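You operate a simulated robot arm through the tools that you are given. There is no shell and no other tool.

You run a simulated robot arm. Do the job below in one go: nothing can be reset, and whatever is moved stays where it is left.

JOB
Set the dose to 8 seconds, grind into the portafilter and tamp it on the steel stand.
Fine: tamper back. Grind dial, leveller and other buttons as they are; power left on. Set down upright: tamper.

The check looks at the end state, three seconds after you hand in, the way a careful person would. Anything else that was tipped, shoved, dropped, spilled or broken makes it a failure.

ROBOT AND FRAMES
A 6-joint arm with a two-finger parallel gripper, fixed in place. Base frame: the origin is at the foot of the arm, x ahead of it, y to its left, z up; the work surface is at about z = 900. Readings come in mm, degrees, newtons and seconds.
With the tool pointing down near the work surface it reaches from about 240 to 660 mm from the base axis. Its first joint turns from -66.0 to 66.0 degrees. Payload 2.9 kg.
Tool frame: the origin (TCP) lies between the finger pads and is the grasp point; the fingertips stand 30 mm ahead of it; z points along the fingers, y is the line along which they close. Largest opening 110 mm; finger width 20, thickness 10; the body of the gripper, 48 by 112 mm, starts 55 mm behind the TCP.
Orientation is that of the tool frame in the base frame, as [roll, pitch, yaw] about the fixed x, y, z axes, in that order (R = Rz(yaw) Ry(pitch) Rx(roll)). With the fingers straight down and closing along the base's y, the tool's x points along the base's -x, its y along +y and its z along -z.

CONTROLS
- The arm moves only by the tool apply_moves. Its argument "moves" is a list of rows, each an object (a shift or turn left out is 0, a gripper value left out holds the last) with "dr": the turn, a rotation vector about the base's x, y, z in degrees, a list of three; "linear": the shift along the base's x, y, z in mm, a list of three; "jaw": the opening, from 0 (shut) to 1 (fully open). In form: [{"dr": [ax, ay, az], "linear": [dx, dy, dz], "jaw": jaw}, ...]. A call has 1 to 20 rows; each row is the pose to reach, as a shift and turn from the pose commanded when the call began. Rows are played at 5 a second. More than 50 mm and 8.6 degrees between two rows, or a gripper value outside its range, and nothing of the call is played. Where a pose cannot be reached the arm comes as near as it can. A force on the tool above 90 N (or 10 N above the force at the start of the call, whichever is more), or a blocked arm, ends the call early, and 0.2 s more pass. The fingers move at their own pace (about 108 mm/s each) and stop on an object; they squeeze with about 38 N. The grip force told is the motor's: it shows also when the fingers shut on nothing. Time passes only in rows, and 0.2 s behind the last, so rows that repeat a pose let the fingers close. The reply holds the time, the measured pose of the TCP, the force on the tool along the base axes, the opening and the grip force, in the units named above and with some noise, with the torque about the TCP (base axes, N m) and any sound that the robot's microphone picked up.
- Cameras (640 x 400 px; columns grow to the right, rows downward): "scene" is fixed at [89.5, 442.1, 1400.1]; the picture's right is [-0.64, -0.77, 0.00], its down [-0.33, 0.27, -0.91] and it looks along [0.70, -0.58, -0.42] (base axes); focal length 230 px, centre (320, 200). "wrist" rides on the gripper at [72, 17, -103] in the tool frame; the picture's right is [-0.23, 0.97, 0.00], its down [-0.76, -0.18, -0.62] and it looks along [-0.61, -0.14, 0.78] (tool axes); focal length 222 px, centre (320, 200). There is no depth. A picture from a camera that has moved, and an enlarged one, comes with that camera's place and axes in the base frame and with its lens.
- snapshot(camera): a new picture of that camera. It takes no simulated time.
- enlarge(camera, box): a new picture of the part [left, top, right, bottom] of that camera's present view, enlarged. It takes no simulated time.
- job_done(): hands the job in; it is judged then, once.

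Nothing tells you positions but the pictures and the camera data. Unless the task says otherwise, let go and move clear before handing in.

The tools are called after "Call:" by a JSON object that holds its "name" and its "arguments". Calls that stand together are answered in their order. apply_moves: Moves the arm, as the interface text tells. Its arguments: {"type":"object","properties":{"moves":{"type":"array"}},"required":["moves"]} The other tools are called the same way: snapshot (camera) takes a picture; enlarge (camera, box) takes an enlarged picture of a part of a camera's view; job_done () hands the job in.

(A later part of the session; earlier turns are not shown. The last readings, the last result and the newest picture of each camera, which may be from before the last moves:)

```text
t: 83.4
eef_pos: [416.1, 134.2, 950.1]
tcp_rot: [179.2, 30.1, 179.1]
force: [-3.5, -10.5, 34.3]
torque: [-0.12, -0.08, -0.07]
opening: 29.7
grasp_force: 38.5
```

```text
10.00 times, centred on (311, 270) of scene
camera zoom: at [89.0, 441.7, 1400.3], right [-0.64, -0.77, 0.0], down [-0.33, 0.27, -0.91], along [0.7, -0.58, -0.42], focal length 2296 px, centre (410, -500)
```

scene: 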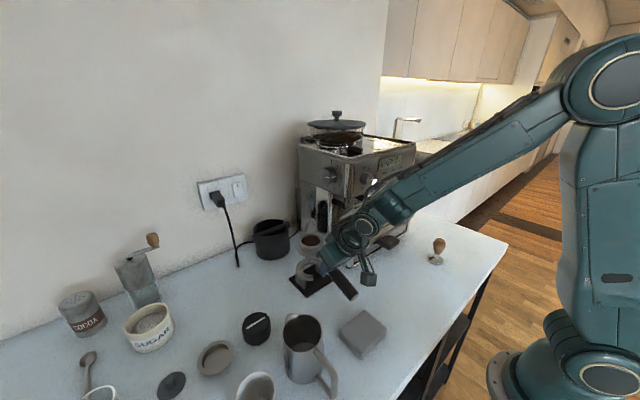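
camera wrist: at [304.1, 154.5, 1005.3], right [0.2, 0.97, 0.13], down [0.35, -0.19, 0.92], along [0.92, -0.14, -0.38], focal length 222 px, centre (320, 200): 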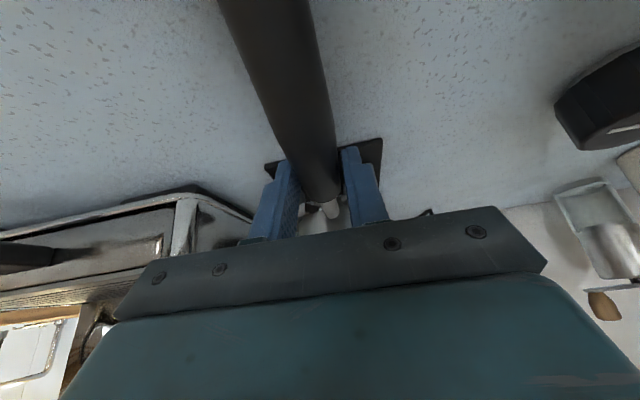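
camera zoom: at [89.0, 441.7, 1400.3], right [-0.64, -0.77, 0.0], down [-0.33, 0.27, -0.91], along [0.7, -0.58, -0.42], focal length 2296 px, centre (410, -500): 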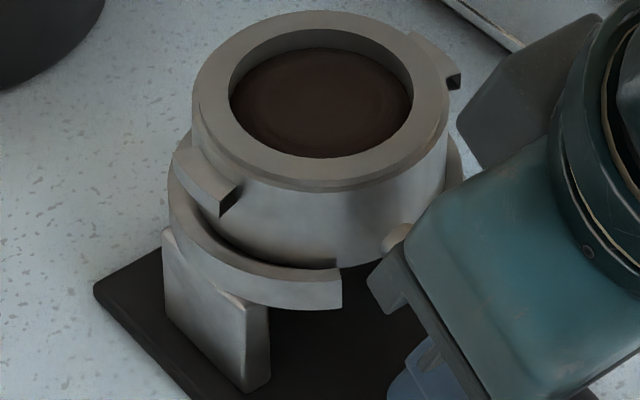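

Call:
{"name": "enlarge", "arguments": {"camera": "scene", "box": [290, 262, 330, 287]}}

Call:
{"name": "enlarge", "arguments": {"camera": "scene", "box": [310, 255, 350, 280]}}

Call:
{"name": "enlarge", "arguments": {"camera": "wrist", "box": [270, 130, 390, 230]}}

```text
16.00 times, centred on (310, 274) of scene
camera zoom: at [89.0, 441.7, 1400.3], right [-0.64, -0.77, 0.0], down [-0.33, 0.27, -0.91], along [0.7, -0.58, -0.42], focal length 3674 px, centre (480, -992)
```

zoom: 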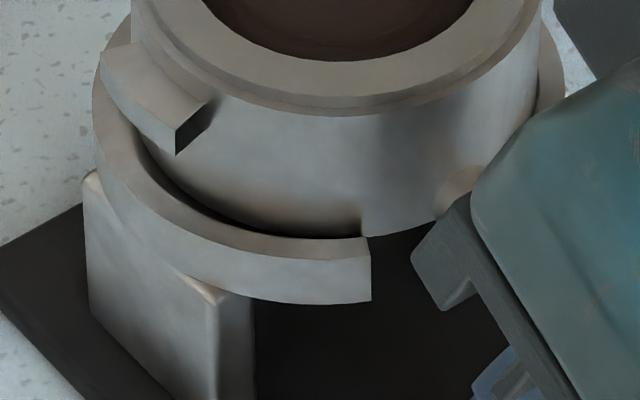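

```text
16.00 times, centred on (330, 268) of scene
camera zoom: at [89.0, 441.7, 1400.3], right [-0.64, -0.77, 0.0], down [-0.33, 0.27, -0.91], along [0.7, -0.58, -0.42], focal length 3674 px, centre (160, -880)
```

zoom: 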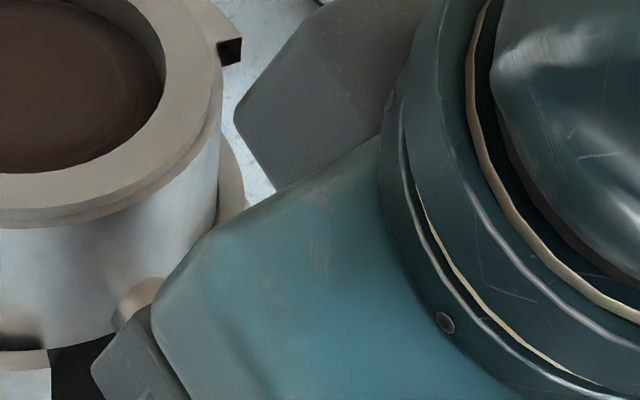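

```text
4.00 times, centred on (330, 180) of wrist
camera zoom: at [302.0, 154.1, 1003.9], right [0.21, 0.97, 0.13], down [0.34, -0.19, 0.92], along [0.92, -0.15, -0.37], focal length 888 px, centre (280, 280)
```

zoom: 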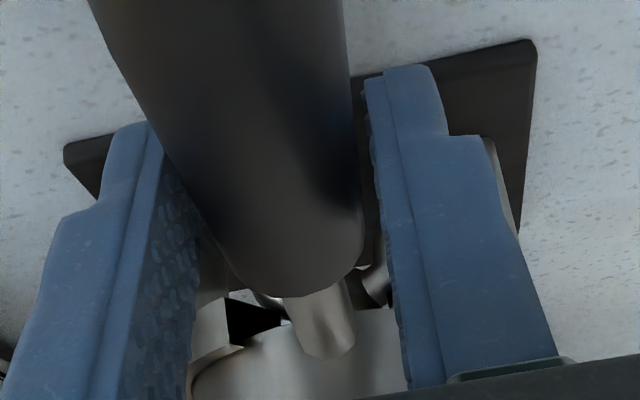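

The geometry shows the body bottom is about 6 mm below the ring's lip, so it is inside the recess and seated. I'll undo the sideways shift, relax the downward load and check before release.

Call:
{"name": "apply_moves", "arguments": {"moves": [{"linear": [-0.3, -0.8, 0.8], "jaw": 0.1}, {"linear": [-0.4, -1.4, 1.3], "jaw": 0.1}, {"linear": [-0.4, -1.4, 1.3], "jaw": 0.1}]}}

```text
t: 84.2
eef_pos: [415.0, 134.3, 950.7]
tcp_rot: [179.1, 29.8, 179.2]
force: [6.9, -0.2, 12.1]
torque: [-0.11, -0.73, 0.05]
opening: 29.3
grasp_force: 38.1
```

Call:
{"name": "apply_moves", "arguments": {"moves": [{"linear": [0.5, 0, 0.4], "jaw": 0.1}, {"linear": [0.7, 0, 0.7], "jaw": 0.1}, {"linear": [0.7, 0, 0.7], "jaw": 0.1}]}}

```text
t: 85.0
eef_pos: [415.1, 135.5, 950.4]
tcp_rot: [179.1, 29.8, 179.3]
force: [1.5, 3.7, 7.1]
torque: [0.14, -0.42, 0.1]
opening: 29.6
grasp_force: 37.8
```

The stand is now carrying the weight. I'll open the jaws gently and check that it stays put.

Call:
{"name": "apply_moves", "arguments": {"moves": [{"linear": [0, 0, 0], "jaw": 0.27}, {"linear": [0, 0, 0], "jaw": 0.28}, {"linear": [0, 0, 0], "jaw": 0.3}]}}

Call:
{"name": "enlarge", "arguments": {"camera": "scene", "box": [279, 240, 375, 300]}}

```text
t: 85.8
eef_pos: [415.6, 134.2, 951.2]
tcp_rot: [179.1, 29.9, 179.1]
force: [-0.5, 0.0, 0.1]
torque: [-0.03, -0.03, -0.02]
opening: 32.9
grasp_force: 0.1
```

```text
6.67 times, centred on (327, 270) of scene
camera zoom: at [89.5, 442.1, 1400.1], right [-0.64, -0.77, 0.0], down [-0.33, 0.27, -0.91], along [0.7, -0.58, -0.42], focal length 1531 px, centre (273, -267)
```

zoom: 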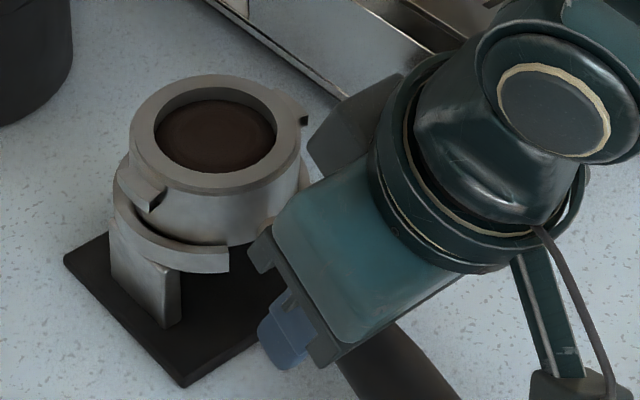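

It stays. I'll open wider and lift straight up along the earlier approach path, then inspect.

Call:
{"name": "apply_moves", "arguments": {"moves": [{"linear": [0, 0.5, 0], "jaw": 0.6}, {"linear": [0, 0.5, 0], "jaw": 0.6}, {"linear": [-2, 1, 20], "jaw": 0.6}, {"linear": [-4, 1, 42], "jaw": 0.6}, {"linear": [-5, 1, 60], "jaw": 0.6}, {"linear": [-5, 1, 60], "jaw": 0.6}]}}

Call:
{"name": "snapshot", "arguments": {"camera": "wrist"}}

Call:
{"name": "enlarge", "arguments": {"camera": "wrist", "box": [250, 120, 410, 220]}}

Call:
{"name": "enlarge", "arguments": {"camera": "scene", "box": [240, 210, 400, 310]}}

```text
t: 87.2
eef_pos: [410.1, 137.0, 1011.6]
tcp_rot: [179.1, 29.9, 179.1]
force: [-0.4, -0.4, -0.1]
torque: [0.0, 0.01, 0.0]
opening: 65.9
grasp_force: 0.1
```

```text
taken
camera wrist: at [296.9, 154.9, 1065.9], right [0.2, 0.97, 0.13], down [0.35, -0.19, 0.92], along [0.92, -0.14, -0.38], focal length 222 px, centre (320, 200)
```

wrist: 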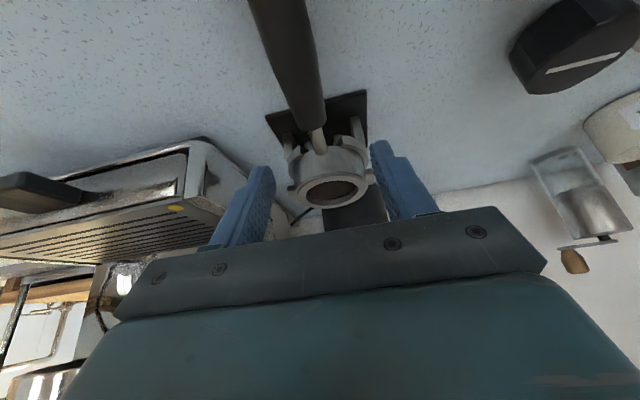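

```text
4.00 times, centred on (330, 170) of wrist
camera zoom: at [296.9, 154.9, 1065.9], right [0.2, 0.97, 0.13], down [0.35, -0.19, 0.92], along [0.92, -0.14, -0.38], focal length 888 px, centre (280, 320)
```

zoom: 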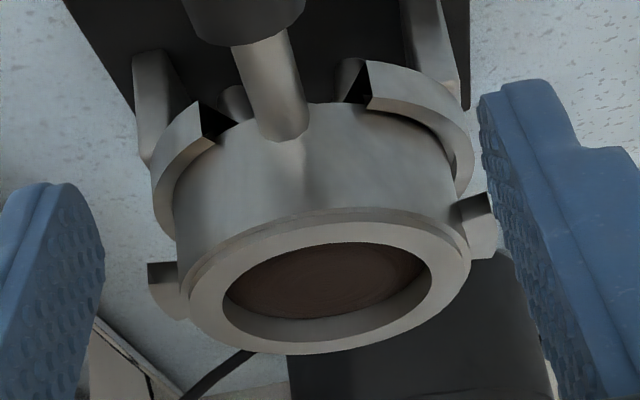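

```text
4.00 times, centred on (320, 260) of scene
camera zoom: at [89.5, 442.1, 1400.1], right [-0.64, -0.77, 0.0], down [-0.33, 0.27, -0.91], along [0.7, -0.58, -0.42], focal length 918 px, centre (320, -40)
```

zoom: 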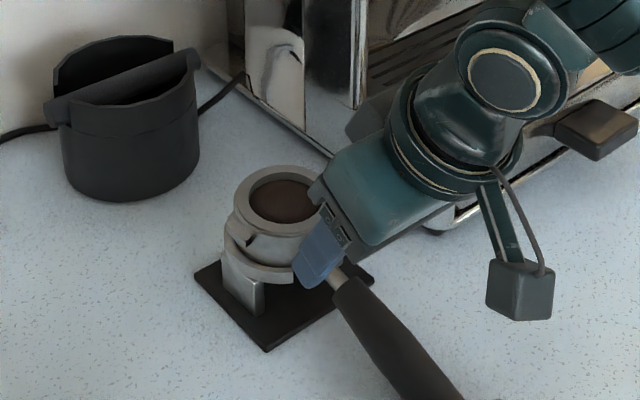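

The portafilter is seated in the ring as it was originally, now with coffee. Next is the tamper, so I'll raise, level the tool and go look at it.

Call:
{"name": "apply_moves", "arguments": {"moves": [{"linear": [-5, 0, 35], "dr": [-0.1, 4, 0.05], "jaw": 0.7}, {"linear": [-15, -10, 70], "dr": [-0.2, 8, 0.1], "jaw": 0.8}, {"linear": [-30, -40, 90], "dr": [-0.4, 14, 0.2], "jaw": 1.0}, {"linear": [-50, -80, 95], "dr": [-0.5, 20, 0.3], "jaw": 1.0}, {"linear": [-70, -120, 95], "dr": [-0.7, 25, 0.35], "jaw": 1.0}, {"linear": [-90, -160, 95], "dr": [-0.8, 30, 0.4], "jaw": 1.0}, {"linear": [-110, -200, 90], "dr": [-0.8, 30, 0.4], "jaw": 1.0}, {"linear": [-130, -240, 85], "dr": [-0.8, 30, 0.4], "jaw": 1.0}, {"linear": [-145, -280, 80], "dr": [-0.8, 30, 0.4], "jaw": 1.0}, {"linear": [-155, -315, 75], "dr": [-0.8, 30, 0.4], "jaw": 1.0}, {"linear": [-165, -350, 70], "dr": [-0.8, 30, 0.4], "jaw": 1.0}, {"linear": [-165, -350, 70], "dr": [-0.8, 30, 0.4], "jaw": 1.0}]}}

Call:
{"name": "snapshot", "arguments": {"camera": "wrist"}}

Call:
{"name": "snapshot", "arguments": {"camera": "scene"}}

```text
t: 89.8
eef_pos: [246.4, -213.6, 1081.1]
tcp_rot: [-179.7, -0.1, 179.9]
force: [0.4, 0.4, -0.6]
torque: [0.0, 0.01, -0.03]
opening: 110.0
grasp_force: 0.0
```

```text
taken
camera wrist: at [174.5, -195.1, 1185.0], right [0.23, 0.97, 0.0], down [0.76, -0.18, 0.62], along [0.61, -0.15, -0.78], focal length 222 px, centre (320, 200)
```

wrist: 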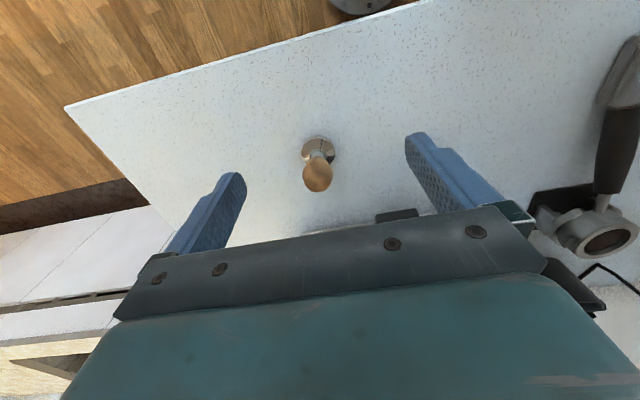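

```text
taken
```

scene: 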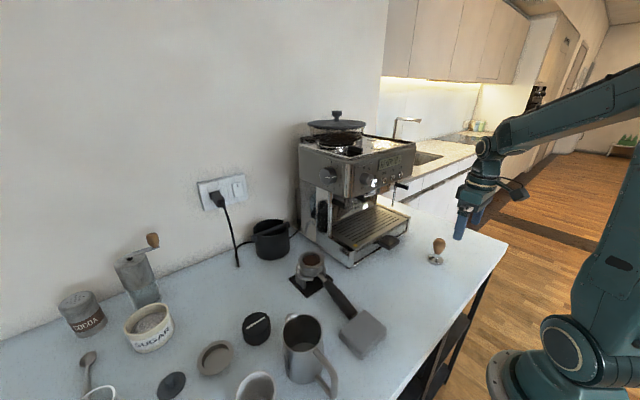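

Call:
{"name": "enlarge", "arguments": {"camera": "wrist", "box": [260, 110, 380, 210]}}

Call:
{"name": "enlarge", "arguments": {"camera": "scene", "box": [404, 226, 468, 276]}}

Call:
{"name": "enlarge", "arguments": {"camera": "scene", "box": [279, 240, 343, 280]}}

```text
4.00 times, centred on (320, 160) of wrist
camera zoom: at [174.5, -195.1, 1185.0], right [0.23, 0.97, 0.0], down [0.76, -0.18, 0.62], along [0.61, -0.15, -0.78], focal length 888 px, centre (320, 360)
```

zoom: 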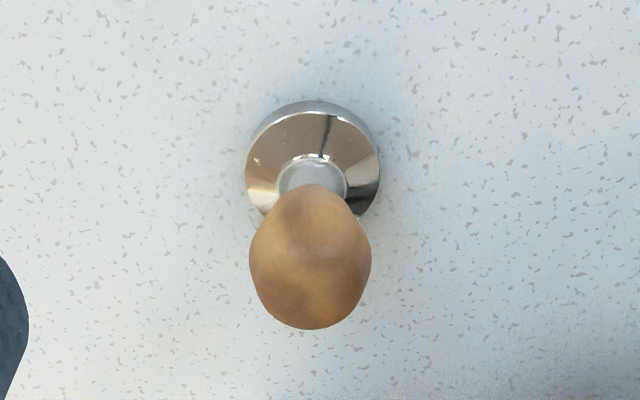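

```text
8.00 times, centred on (436, 251) of scene
camera zoom: at [89.5, 442.1, 1400.1], right [-0.64, -0.77, 0.0], down [-0.33, 0.27, -0.91], along [0.7, -0.58, -0.42], focal length 1837 px, centre (-608, -208)
```

zoom: 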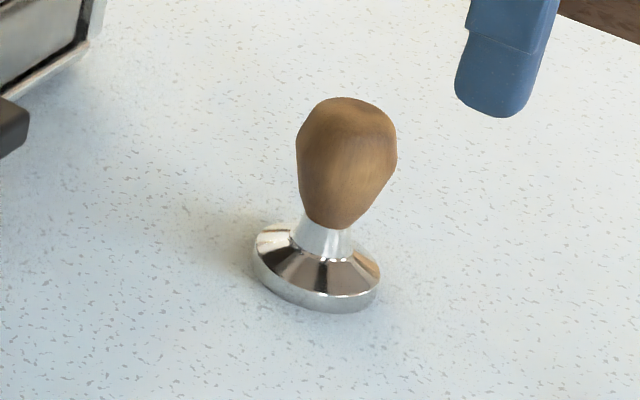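

```text
10.00 times, centred on (311, 260) of scene
camera zoom: at [89.5, 442.1, 1400.1], right [-0.64, -0.77, 0.0], down [-0.33, 0.27, -0.91], along [0.7, -0.58, -0.42], focal length 2296 px, centre (410, -400)
```

zoom: 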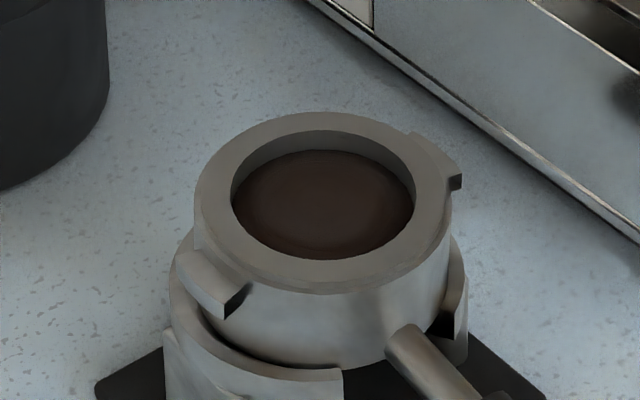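

The tamper stands at about (310,-232): bulb widest (36 mm) near z≈963, top ≈986, base about 47 mm in diameter. I'll hover over it with the tool pointing down to refine the centring.

Call:
{"name": "apply_moves", "arguments": {"moves": [{"linear": [20, -6, -15], "jaw": 0.8}, {"linear": [40, -12, -30], "jaw": 0.7}, {"linear": [58, -17, -50], "jaw": 0.7}, {"linear": [63.5, -18.5, -61], "jaw": 0.7}, {"linear": [63.5, -18.5, -61], "jaw": 0.7}]}}

Call:
{"name": "snapshot", "arguments": {"camera": "wrist"}}

Call:
{"name": "enlarge", "arguments": {"camera": "wrist", "box": [240, 110, 400, 210]}}

Call:
{"name": "enlarge", "arguments": {"camera": "scene", "box": [404, 226, 468, 276]}}

```text
t: 91.0
eef_pos: [310.0, -233.0, 1020.4]
tcp_rot: [-179.9, -0.1, 179.9]
force: [0.0, 0.6, 0.3]
torque: [0.03, 0.01, 0.0]
opening: 77.0
grasp_force: 0.1
```

```text
taken
camera wrist: at [238.1, -213.9, 1123.6], right [0.23, 0.97, 0.0], down [0.76, -0.18, 0.62], along [0.61, -0.15, -0.78], focal length 222 px, centre (320, 200)
```

wrist: 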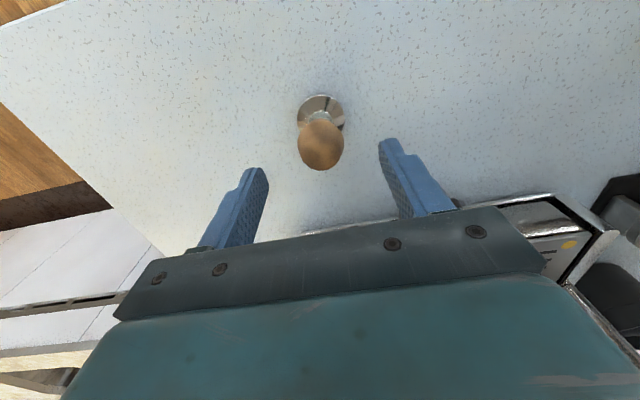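

```text
4.00 times, centred on (320, 160) of wrist
camera zoom: at [238.1, -213.9, 1123.6], right [0.23, 0.97, 0.0], down [0.76, -0.18, 0.62], along [0.61, -0.15, -0.78], focal length 888 px, centre (320, 360)
```

zoom: 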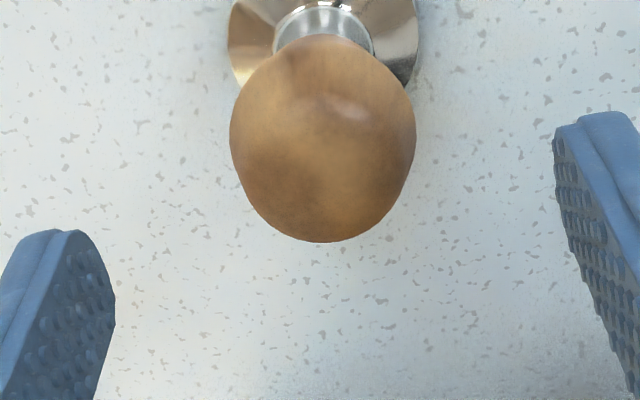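

```text
8.00 times, centred on (436, 251) of scene
camera zoom: at [89.5, 442.1, 1400.1], right [-0.64, -0.77, 0.0], down [-0.33, 0.27, -0.91], along [0.7, -0.58, -0.42], focal length 1837 px, centre (-608, -208)
```

zoom: 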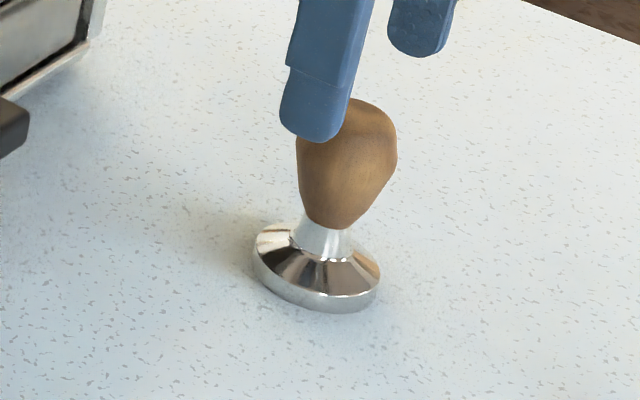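

The bulb centre triangulates to (309.6,-231.4,963). I'll descend and grip it.

Call:
{"name": "apply_moves", "arguments": {"moves": [{"linear": [-0.3, 1.6, -15], "jaw": 0.7}, {"linear": [-0.3, 1.6, -35], "jaw": 0.7}, {"linear": [-0.3, 1.6, -50], "jaw": 0.7}, {"linear": [-0.3, 1.6, -57], "jaw": 0.7}, {"linear": [-0.3, 1.6, -57], "jaw": 0.7}]}}

Call:
{"name": "enlarge", "arguments": {"camera": "wrist", "box": [240, 130, 400, 230]}}

Call:
{"name": "enlarge", "arguments": {"camera": "scene", "box": [404, 226, 468, 276]}}

```text
t: 92.2
eef_pos: [308.6, -230.5, 963.1]
tcp_rot: [-179.8, 0.1, 179.9]
force: [-0.4, 0.8, 0.5]
torque: [-0.03, 0.0, 0.0]
opening: 77.2
grasp_force: 0.1
```

```text
4.00 times, centred on (320, 180) of wrist
camera zoom: at [237.2, -212.2, 1066.7], right [0.23, 0.97, 0.0], down [0.76, -0.18, 0.62], along [0.61, -0.15, -0.78], focal length 888 px, centre (320, 280)
```

zoom: 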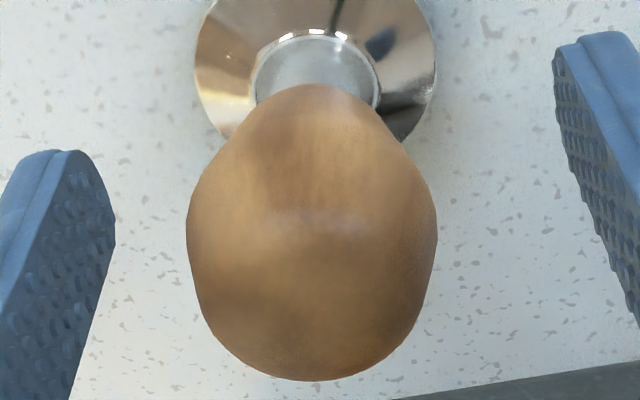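

```text
8.00 times, centred on (436, 251) of scene
camera zoom: at [89.5, 442.1, 1400.1], right [-0.64, -0.77, 0.0], down [-0.33, 0.27, -0.91], along [0.7, -0.58, -0.42], focal length 1837 px, centre (-608, -208)
```

zoom: 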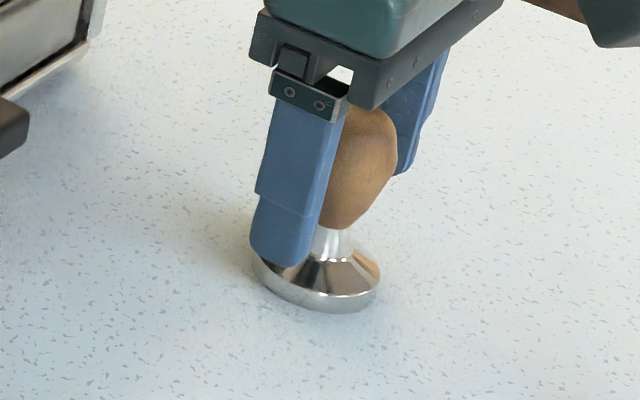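

Call:
{"name": "apply_moves", "arguments": {"moves": [{"linear": [0.5, -1.1, 0], "jaw": 0.7}, {"linear": [0.5, -1.1, 0], "jaw": 0.5}, {"linear": [0.5, -1.1, 0], "jaw": 0.36}, {"linear": [0.5, -1.1, 0], "jaw": 0.2}, {"linear": [0.5, -1.1, 0], "jaw": 0.2}]}}

Call:
{"name": "enlarge", "arguments": {"camera": "scene", "box": [404, 226, 468, 276]}}

```text
t: 93.4
eef_pos: [308.7, -231.9, 963.0]
tcp_rot: [-179.8, 0.0, 179.8]
force: [-0.2, -2.5, -0.5]
torque: [-0.04, 0.0, 0.0]
opening: 35.3
grasp_force: 37.8
```

```text
8.00 times, centred on (436, 251) of scene
camera zoom: at [89.5, 442.0, 1400.1], right [-0.64, -0.77, 0.0], down [-0.33, 0.27, -0.91], along [0.7, -0.58, -0.42], focal length 1837 px, centre (-608, -208)
```

zoom: 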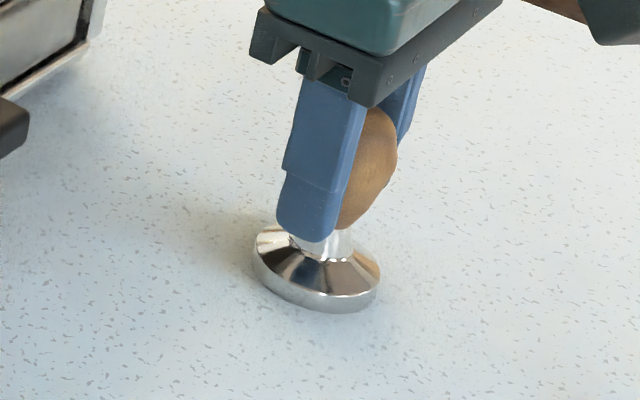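

The tamper is gripped without disturbing it (home is TCP ≈ (309,-232,963)). I'll lift straight up and check.

Call:
{"name": "apply_moves", "arguments": {"moves": [{"linear": [0, 0, 5], "jaw": 0.2}, {"linear": [0, 0, 15], "jaw": 0.2}, {"linear": [0, 0, 40], "jaw": 0.2}, {"linear": [0, 0, 75], "jaw": 0.2}, {"linear": [0, 0, 110], "jaw": 0.2}, {"linear": [0, 0, 130], "jaw": 0.2}, {"linear": [0, 0, 130], "jaw": 0.2}]}}

Call:
{"name": "enlarge", "arguments": {"camera": "scene", "box": [396, 180, 492, 240]}}

Call:
{"name": "snapshot", "arguments": {"camera": "wrist"}}

```text
t: 95.0
eef_pos: [309.1, -231.5, 1093.4]
tcp_rot: [-179.8, -0.1, 179.8]
force: [0.2, 0.1, -4.4]
torque: [0.0, 0.02, -0.01]
opening: 35.4
grasp_force: 38.0
```

```text
6.67 times, centred on (444, 210) of scene
camera zoom: at [89.5, 442.0, 1400.1], right [-0.64, -0.77, 0.0], down [-0.33, 0.27, -0.91], along [0.7, -0.58, -0.42], focal length 1531 px, centre (-507, 133)
```

zoom: 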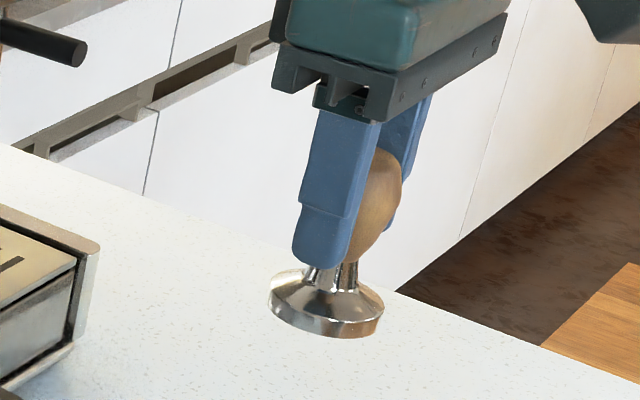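

```text
taken
camera wrist: at [237.3, -213.5, 1196.7], right [0.23, 0.97, 0.0], down [0.76, -0.18, 0.62], along [0.61, -0.15, -0.78], focal length 222 px, centre (320, 200)
```

wrist: 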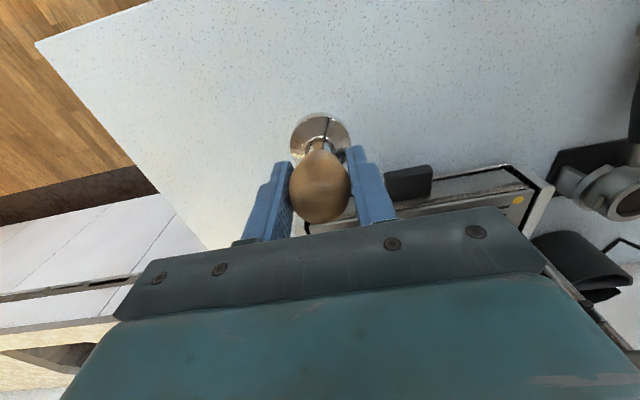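

The tamper hangs upright (about 0.45 kg). I'll carry it across in front of the machine to the stand side, then out over the basket.

Call:
{"name": "apply_moves", "arguments": {"moves": [{"linear": [2, 10, 5], "jaw": 0.2}, {"linear": [4, 30, 10], "jaw": 0.2}, {"linear": [6, 60, 10], "jaw": 0.2}, {"linear": [8, 98, 10], "jaw": 0.2}, {"linear": [10, 138, 10], "jaw": 0.2}, {"linear": [12, 180, 10], "jaw": 0.2}, {"linear": [14, 222, 10], "jaw": 0.2}, {"linear": [16, 264, 10], "jaw": 0.2}, {"linear": [18, 302, 10], "jaw": 0.2}, {"linear": [20, 334, 10], "jaw": 0.2}, {"linear": [30, 356, 10], "jaw": 0.2}, {"linear": [50, 366, 10], "jaw": 0.2}, {"linear": [78, 369.5, 10], "jaw": 0.2}, {"linear": [108, 369.5, 10], "jaw": 0.2}, {"linear": [135, 369.5, 10], "jaw": 0.2}, {"linear": [155, 369.5, 10], "jaw": 0.2}, {"linear": [165, 369.5, 10], "jaw": 0.2}, {"linear": [165, 369.5, 10], "jaw": 0.2}]}}

Call:
{"name": "snapshot", "arguments": {"camera": "wrist"}}

Call:
{"name": "enlarge", "arguments": {"camera": "wrist", "box": [240, 100, 400, 200]}}

Call:
{"name": "enlarge", "arguments": {"camera": "scene", "box": [260, 200, 388, 280]}}

```text
t: 98.8
eef_pos: [474.8, 136.8, 1103.4]
tcp_rot: [-179.7, -0.1, 179.9]
force: [-0.1, 0.2, -3.8]
torque: [0.01, 0.02, 0.02]
opening: 35.6
grasp_force: 38.1
```

```text
taken
camera wrist: at [403.1, 155.7, 1206.7], right [0.23, 0.97, 0.0], down [0.76, -0.18, 0.62], along [0.61, -0.15, -0.78], focal length 222 px, centre (320, 200)
```

wrist: 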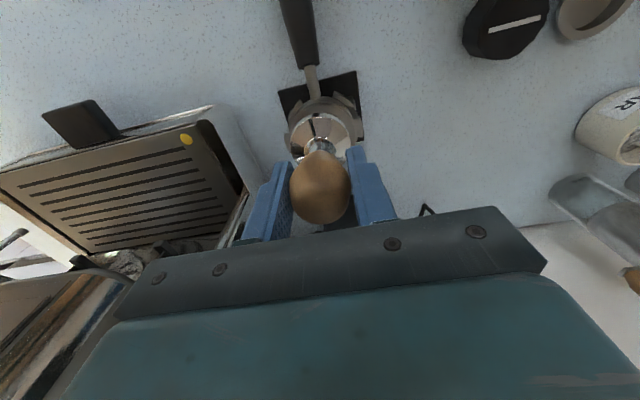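

```text
4.00 times, centred on (320, 150) of wrist
camera zoom: at [403.1, 155.7, 1206.7], right [0.23, 0.97, 0.0], down [0.76, -0.18, 0.62], along [0.61, -0.15, -0.78], focal length 888 px, centre (320, 400)
```

zoom: 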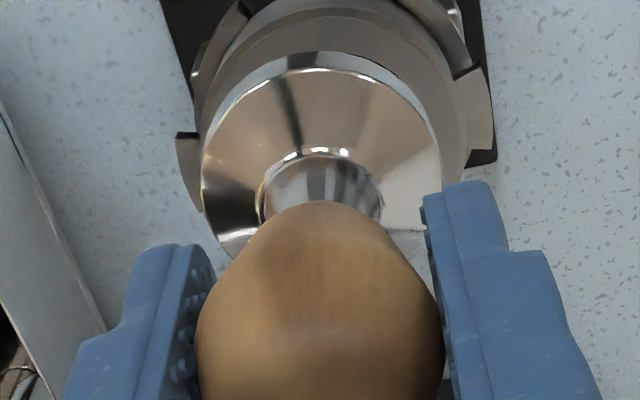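

```text
5.00 times, centred on (324, 240) of scene
camera zoom: at [89.6, 442.1, 1400.1], right [-0.64, -0.77, 0.0], down [-0.33, 0.27, -0.91], along [0.7, -0.58, -0.42], focal length 1148 px, centre (300, 0)
```

zoom: 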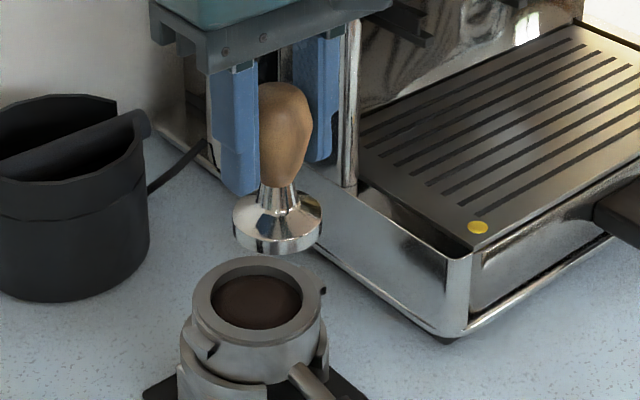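

The basket centre works out at about (499,137.5). I'll move the tamper over it and stop just above the rim for a side-by-side alignment check.

Call:
{"name": "apply_moves", "arguments": {"moves": [{"linear": [8, 0.3, -5], "jaw": 0.2}, {"linear": [18, 0.6, -18], "jaw": 0.2}, {"linear": [24, 0.7, -35], "jaw": 0.2}, {"linear": [24.2, 0.7, -50], "jaw": 0.2}, {"linear": [24.2, 0.7, -58], "jaw": 0.2}, {"linear": [24.2, 0.7, -58], "jaw": 0.2}, {"linear": [24.2, 0.7, -58], "jaw": 0.2}]}}

Call:
{"name": "enlarge", "arguments": {"camera": "scene", "box": [279, 235, 343, 275]}}

Call:
{"name": "enlarge", "arguments": {"camera": "wrist", "box": [240, 90, 400, 190]}}

```text
t: 100.4
eef_pos: [498.0, 138.5, 1044.8]
tcp_rot: [-179.8, -0.2, 179.7]
force: [0.8, -0.1, -4.8]
torque: [-0.01, -0.03, 0.01]
opening: 35.0
grasp_force: 38.3
```

```text
10.00 times, centred on (311, 255) of scene
camera zoom: at [89.6, 442.1, 1400.1], right [-0.64, -0.77, 0.0], down [-0.33, 0.27, -0.91], along [0.7, -0.58, -0.42], focal length 2296 px, centre (410, -350)
```

zoom: 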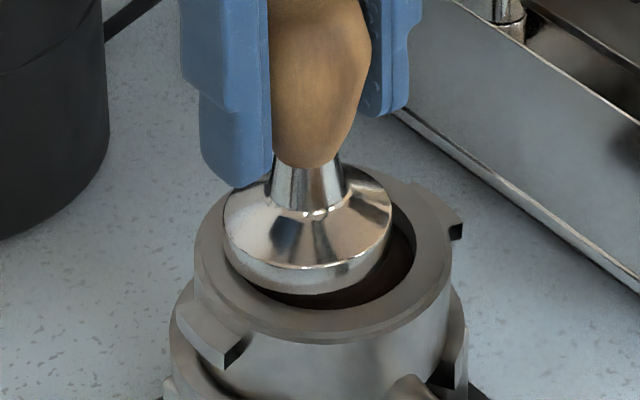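

```text
4.00 times, centred on (320, 140) of wrist
camera zoom: at [427.1, 157.2, 1149.0], right [0.23, 0.97, 0.0], down [0.76, -0.18, 0.62], along [0.61, -0.15, -0.78], focal length 888 px, centre (320, 440)
```

zoom: 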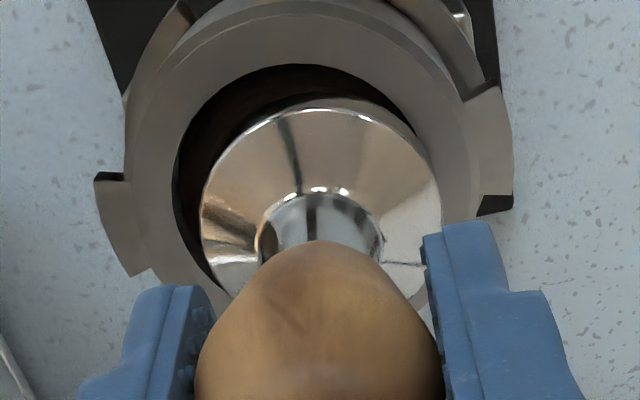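

Both views agree: the tamper must shift by about (-2.5,-3.8) mm. I'll correct and re-check.

Call:
{"name": "apply_moves", "arguments": {"moves": [{"linear": [-1.2, -1.9, 0], "jaw": 0.2}, {"linear": [-2.5, -3.8, 0], "jaw": 0.2}, {"linear": [-2.5, -3.8, 0], "jaw": 0.2}, {"linear": [-2.5, -3.8, 0], "jaw": 0.2}]}}

Call:
{"name": "enlarge", "arguments": {"camera": "scene", "box": [279, 235, 343, 275]}}

Call:
{"name": "enlarge", "arguments": {"camera": "wrist", "box": [240, 90, 400, 190]}}

```text
t: 101.4
eef_pos: [496.0, 134.1, 1044.2]
tcp_rot: [-179.8, 0.0, 179.7]
force: [0.5, -0.6, -5.1]
torque: [-0.01, -0.02, 0.04]
opening: 35.2
grasp_force: 37.8
```

```text
10.00 times, centred on (311, 255) of scene
camera zoom: at [89.6, 442.1, 1400.1], right [-0.64, -0.77, 0.0], down [-0.33, 0.27, -0.91], along [0.7, -0.58, -0.42], focal length 2296 px, centre (410, -350)
```

zoom: 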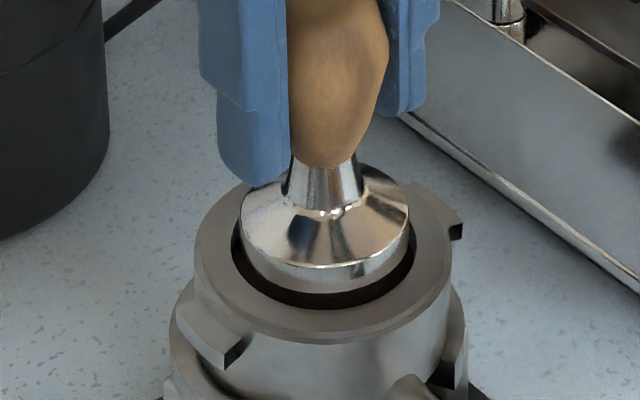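

```text
4.00 times, centred on (320, 140) of wrist
camera zoom: at [424.5, 153.3, 1148.9], right [0.23, 0.97, 0.0], down [0.76, -0.18, 0.62], along [0.61, -0.15, -0.78], focal length 888 px, centre (320, 440)
```

zoom: 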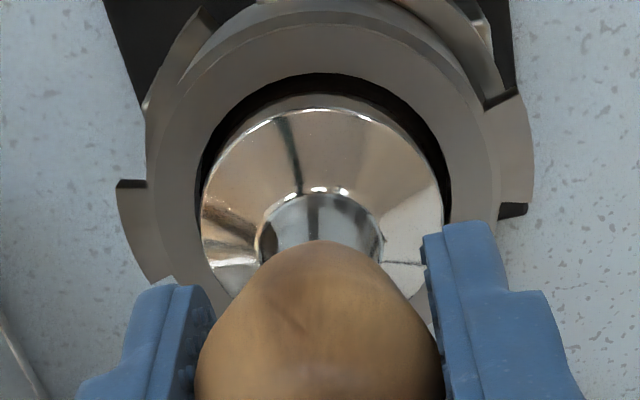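

The tamper is now concentric with the basket within about 0.4 mm. I'll lower it into the basket slowly.

Call:
{"name": "apply_moves", "arguments": {"moves": [{"linear": [0, 0.4, -3], "jaw": 0.2}, {"linear": [0, 0.4, -6], "jaw": 0.2}, {"linear": [0, 0.4, -9], "jaw": 0.2}, {"linear": [0, 0.4, -9], "jaw": 0.2}]}}

Call:
{"name": "enlarge", "arguments": {"camera": "scene", "box": [279, 235, 343, 275]}}

Call:
{"name": "enlarge", "arguments": {"camera": "wrist", "box": [240, 90, 400, 190]}}

```text
t: 102.4
eef_pos: [497.2, 134.4, 1038.2]
tcp_rot: [-179.8, 0.1, 179.8]
force: [-3.2, -2.4, 17.7]
torque: [-0.15, 0.65, 0.0]
opening: 35.4
grasp_force: 37.8
```

```text
10.00 times, centred on (311, 255) of scene
camera zoom: at [89.1, 441.9, 1400.1], right [-0.64, -0.77, 0.0], down [-0.33, 0.27, -0.91], along [0.7, -0.58, -0.42], focal length 2296 px, centre (410, -350)
```

zoom: 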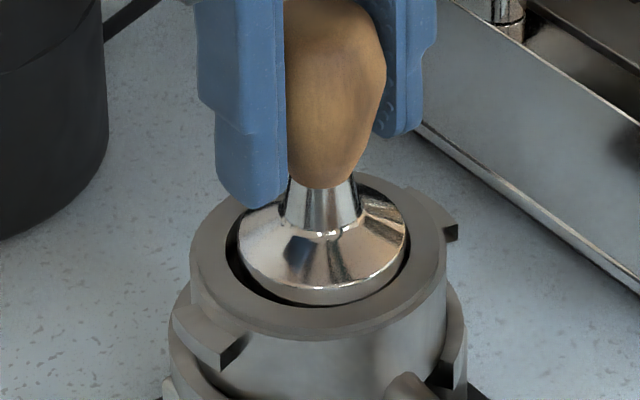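

```text
4.00 times, centred on (320, 140) of wrist
camera zoom: at [424.4, 153.6, 1141.6], right [0.23, 0.97, 0.0], down [0.76, -0.18, 0.63], along [0.61, -0.15, -0.78], focal length 888 px, centre (320, 440)
```

zoom: 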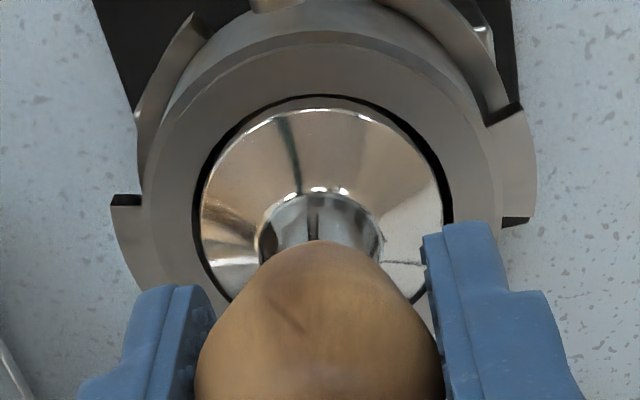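

There's contact already with the base level with the rim, so I'll back up slightly and inspect before pressing.

Call:
{"name": "apply_moves", "arguments": {"moves": [{"linear": [0, 0, 3], "jaw": 0.2}, {"linear": [0, 0, 5], "jaw": 0.2}, {"linear": [0, 0, 5], "jaw": 0.2}]}}

Call:
{"name": "enlarge", "arguments": {"camera": "wrist", "box": [264, 95, 376, 165]}}

Call:
{"name": "enlarge", "arguments": {"camera": "scene", "box": [295, 245, 335, 270]}}

```text
t: 103.2
eef_pos: [495.9, 134.6, 1040.4]
tcp_rot: [-179.8, -0.2, 179.8]
force: [0.7, 0.5, -3.4]
torque: [0.02, 0.02, 0.0]
opening: 35.2
grasp_force: 37.5
```

```text
5.71 times, centred on (320, 130) of wrist
camera zoom: at [424.2, 153.9, 1144.0], right [0.23, 0.97, -0.01], down [0.76, -0.18, 0.62], along [0.6, -0.15, -0.78], focal length 1269 px, centre (320, 600)
```

zoom: 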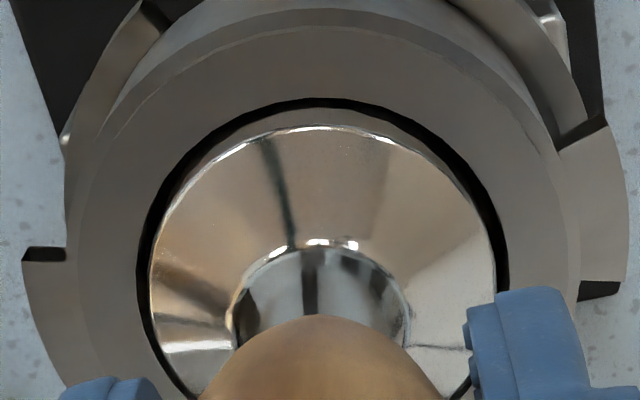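

```text
16.00 times, centred on (315, 258) of scene
camera zoom: at [89.5, 442.1, 1400.1], right [-0.64, -0.77, 0.0], down [-0.33, 0.27, -0.91], along [0.7, -0.58, -0.42], focal length 3674 px, centre (400, -720)
```

zoom: 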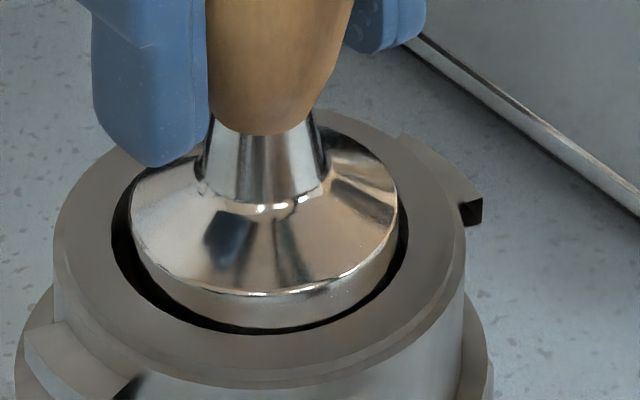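

Call:
{"name": "apply_moves", "arguments": {"moves": [{"linear": [0.3, 0.3, -1.5], "jaw": 0.2}, {"linear": [0.3, 0.3, -2.5], "jaw": 0.2}, {"linear": [0.3, 0.3, -2.5], "jaw": 0.2}]}}

Call:
{"name": "apply_moves", "arguments": {"moves": [{"linear": [0, 0, -1], "jaw": 0.2}, {"linear": [0, 0, -1], "jaw": 0.2}]}}

Call:
{"name": "apply_moves", "arguments": {"moves": [{"linear": [0, 0, -1], "jaw": 0.2}, {"linear": [0, 0, -1], "jaw": 0.2}]}}

```text
t: 104.0
eef_pos: [496.2, 134.9, 1037.6]
tcp_rot: [-179.8, -0.1, 179.8]
force: [0.5, 0.4, -4.1]
torque: [-0.01, -0.04, 0.0]
opening: 35.2
grasp_force: 38.1
```

```text
t: 104.6
eef_pos: [497.5, 134.0, 1039.3]
tcp_rot: [-179.8, 0.0, 179.9]
force: [-0.4, -0.9, 3.5]
torque: [0.01, 0.15, -0.03]
opening: 35.2
grasp_force: 38.4
```

```text
t: 105.2
eef_pos: [495.9, 135.6, 1039.2]
tcp_rot: [-179.8, 0.1, 179.9]
force: [-0.7, -1.1, 16.1]
torque: [0.04, 0.46, 0.03]
opening: 35.4
grasp_force: 38.5
```

The torque shows contact on the near (-x) edge, so the tamper needs to go about +2 mm in x. I'll lift a little, shift and lower again.

Call:
{"name": "apply_moves", "arguments": {"moves": [{"linear": [0, 0, 3], "jaw": 0.2}, {"linear": [1.2, -0.2, 4], "jaw": 0.2}, {"linear": [2.1, -0.4, 4], "jaw": 0.2}, {"linear": [2.1, -0.4, 1.5], "jaw": 0.2}, {"linear": [2.1, -0.4, 0], "jaw": 0.2}, {"linear": [2.1, -0.4, 0], "jaw": 0.2}]}}

Call:
{"name": "enlarge", "arguments": {"camera": "scene", "box": [295, 245, 335, 270]}}

Call:
{"name": "enlarge", "arguments": {"camera": "wrist", "box": [264, 95, 376, 165]}}

```text
t: 106.6
eef_pos: [499.0, 133.8, 1035.9]
tcp_rot: [-179.7, -0.1, 179.7]
force: [0.5, -0.3, -2.5]
torque: [-0.07, -0.16, -0.05]
opening: 35.1
grasp_force: 37.6
```

```text
16.00 times, centred on (315, 258) of scene
camera zoom: at [89.6, 442.1, 1400.1], right [-0.64, -0.77, 0.0], down [-0.33, 0.27, -0.91], along [0.7, -0.58, -0.42], focal length 3674 px, centre (400, -720)
```

zoom: 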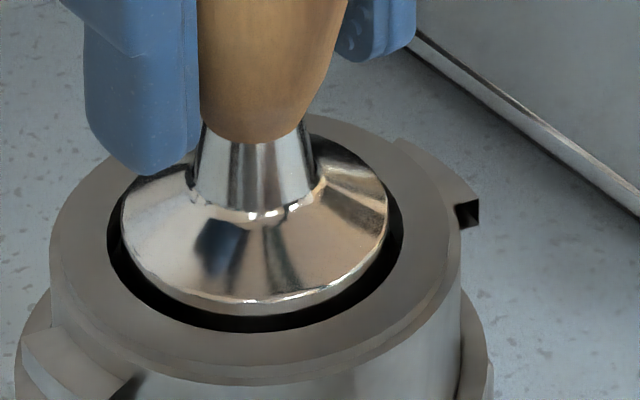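

```text
5.71 times, centred on (320, 130) of wrist
camera zoom: at [426.8, 153.5, 1140.2], right [0.23, 0.97, 0.0], down [0.76, -0.18, 0.62], along [0.61, -0.15, -0.78], focal length 1269 px, centre (320, 600)
```

zoom: 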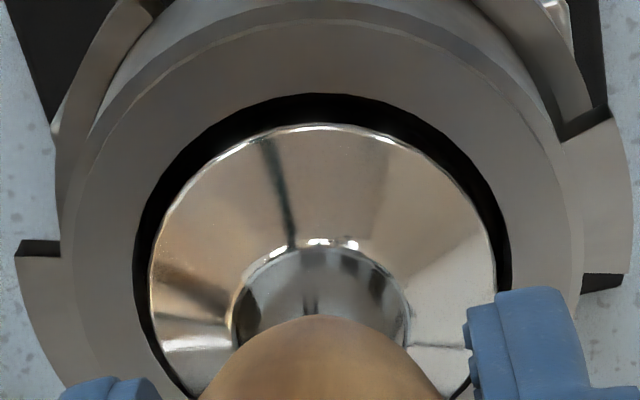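

Now it slides in past the rim freely. I'll continue down in small steps until it meets the grounds.

Call:
{"name": "apply_moves", "arguments": {"moves": [{"linear": [0, 0, -1.5], "jaw": 0.2}, {"linear": [0, 0, -3], "jaw": 0.2}, {"linear": [0, 0, -3], "jaw": 0.2}]}}

Call:
{"name": "apply_moves", "arguments": {"moves": [{"linear": [0, 0, -1.5], "jaw": 0.2}, {"linear": [0, 0, -2.5], "jaw": 0.2}, {"linear": [0, 0, -2.5], "jaw": 0.2}]}}

Call:
{"name": "enlarge", "arguments": {"camera": "scene", "box": [295, 245, 335, 270]}}

```text
t: 107.4
eef_pos: [498.4, 134.7, 1034.3]
tcp_rot: [-179.9, -0.1, 179.8]
force: [-1.9, -1.9, 6.9]
torque: [-0.16, 0.07, -0.02]
opening: 35.4
grasp_force: 38.1
```

```text
t: 108.2
eef_pos: [498.7, 134.5, 1031.6]
tcp_rot: [-179.7, 0.0, 179.7]
force: [-1.9, -0.3, 21.1]
torque: [-0.13, 0.11, 0.01]
opening: 35.1
grasp_force: 38.5
```

```text
16.00 times, centred on (315, 258) of scene
camera zoom: at [89.1, 441.9, 1400.2], right [-0.64, -0.77, 0.0], down [-0.33, 0.27, -0.91], along [0.7, -0.58, -0.42], focal length 3674 px, centre (400, -720)
```

zoom: 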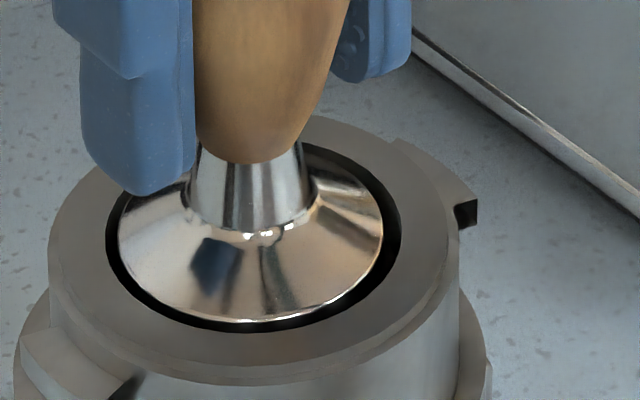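

Centred contact with the grounds, with little torque. I'll press down progressively to tamp.

Call:
{"name": "apply_moves", "arguments": {"moves": [{"linear": [0, 0, -1.5], "jaw": 0.2}, {"linear": [0, 0, -3], "jaw": 0.2}, {"linear": [0, 0, -3], "jaw": 0.2}]}}

Call:
{"name": "apply_moves", "arguments": {"moves": [{"linear": [0, 0, -1.5], "jaw": 0.2}, {"linear": [0, 0, -3], "jaw": 0.2}, {"linear": [0, 0, -3], "jaw": 0.2}]}}

Call:
{"name": "enlarge", "arguments": {"camera": "scene", "box": [279, 225, 359, 275]}}

```text
t: 109.0
eef_pos: [499.6, 135.0, 1031.4]
tcp_rot: [-179.9, 0.3, 179.8]
force: [-4.0, 0.7, 35.2]
torque: [0.03, 0.28, 0.0]
opening: 35.3
grasp_force: 38.1
```

```text
t: 109.8
eef_pos: [499.7, 135.1, 1029.5]
tcp_rot: [-180.0, 0.5, 179.8]
force: [-2.7, 0.7, 37.4]
torque: [-0.05, 0.03, 0.0]
opening: 35.3
grasp_force: 38.0
```

```text
8.00 times, centred on (319, 250) of scene
camera zoom: at [88.8, 441.9, 1400.2], right [-0.64, -0.77, 0.0], down [-0.33, 0.27, -0.91], along [0.7, -0.58, -0.42], focal length 1837 px, centre (328, -200)
```

zoom: 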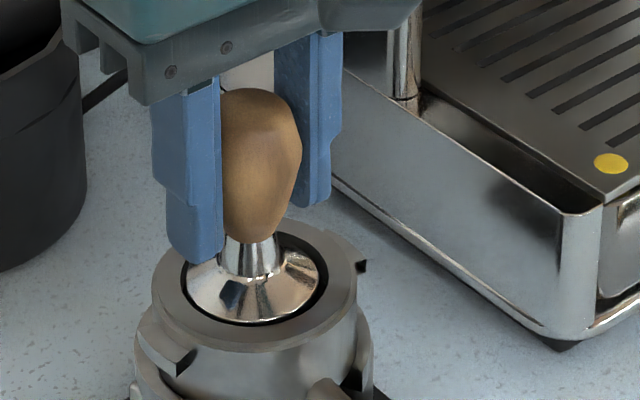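

The force plateaus around 37 N because the pads start slipping on the wood. To tamp harder, I'll let go of the tamper standing in the basket and press on its top with the closed fingertips. First I'll unload and release.

Call:
{"name": "apply_moves", "arguments": {"moves": [{"linear": [0, 0, 1.5], "jaw": 0.2}, {"linear": [0, 0, 2.5], "jaw": 0.2}, {"linear": [0, 0, 2.5], "jaw": 0.2}]}}

```text
t: 110.6
eef_pos: [499.1, 134.7, 1028.1]
tcp_rot: [-179.7, 0.3, 179.9]
force: [6.9, 1.8, 21.2]
torque: [0.11, -0.61, 0.0]
opening: 35.2
grasp_force: 38.4
```

Call:
{"name": "apply_moves", "arguments": {"moves": [{"linear": [-0.5, 0, 1], "jaw": 0.2}, {"linear": [-0.8, 0, 1.8], "jaw": 0.2}, {"linear": [-0.8, 0, 1.8], "jaw": 0.2}]}}

Call:
{"name": "enlarge", "arguments": {"camera": "scene", "box": [295, 235, 343, 270]}}

Call:
{"name": "enlarge", "arguments": {"camera": "wrist", "box": [264, 95, 376, 165]}}

```text
t: 111.4
eef_pos: [498.1, 135.0, 1028.5]
tcp_rot: [-179.8, -0.2, 179.7]
force: [8.6, 1.0, 10.7]
torque: [0.11, -0.68, -0.01]
opening: 35.5
grasp_force: 38.2
```

```text
11.43 times, centred on (319, 252) of scene
camera zoom: at [89.6, 442.1, 1400.1], right [-0.64, -0.77, 0.0], down [-0.33, 0.27, -0.91], along [0.7, -0.58, -0.42], focal length 2624 px, centre (331, -400)
```

zoom: 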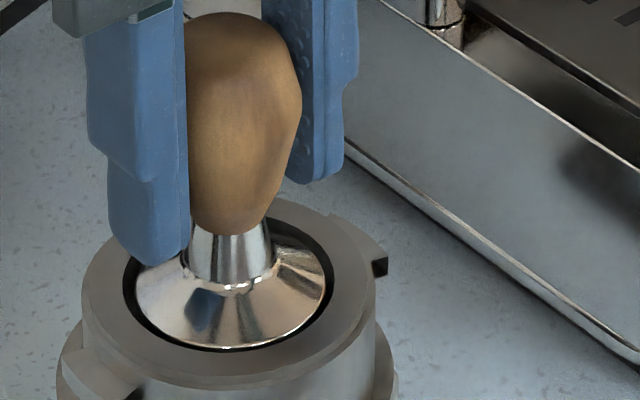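

```text
5.71 times, centred on (320, 130) of wrist
camera zoom: at [426.2, 153.6, 1133.0], right [0.23, 0.97, 0.0], down [0.76, -0.18, 0.62], along [0.61, -0.15, -0.78], focal length 1269 px, centre (320, 600)
```

zoom: 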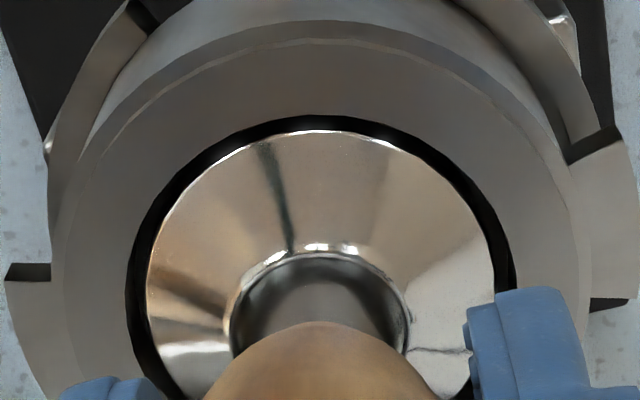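

Call:
{"name": "apply_moves", "arguments": {"moves": [{"linear": [0.9, 0, 0.7], "jaw": 0.2}, {"linear": [0.9, 0, 0.7], "jaw": 0.34}, {"linear": [0.9, 0, 0.7], "jaw": 0.5}, {"linear": [0.9, 0, 0.7], "jaw": 0.6}, {"linear": [0.9, 0, 0.7], "jaw": 0.6}]}}

Call:
{"name": "enlarge", "arguments": {"camera": "scene", "box": [279, 225, 359, 275]}}

```text
t: 112.6
eef_pos: [499.8, 134.3, 1030.8]
tcp_rot: [-179.9, -0.1, 179.8]
force: [0.1, -0.2, -0.5]
torque: [0.02, 0.01, 0.02]
opening: 65.8
grasp_force: 0.0
```

```text
8.00 times, centred on (319, 250) of scene
camera zoom: at [89.5, 442.1, 1400.1], right [-0.64, -0.77, 0.0], down [-0.33, 0.27, -0.91], along [0.7, -0.58, -0.42], focal length 1837 px, centre (328, -200)
```

zoom: 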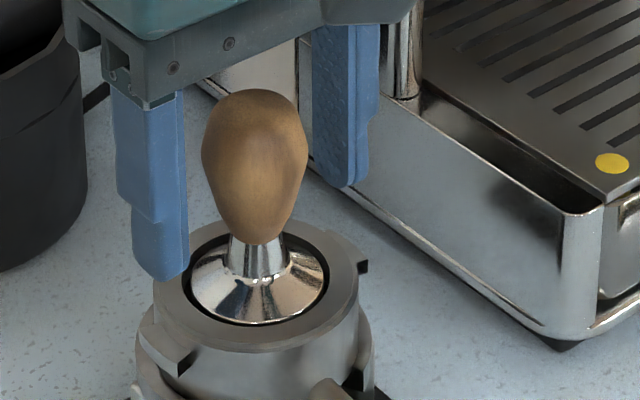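

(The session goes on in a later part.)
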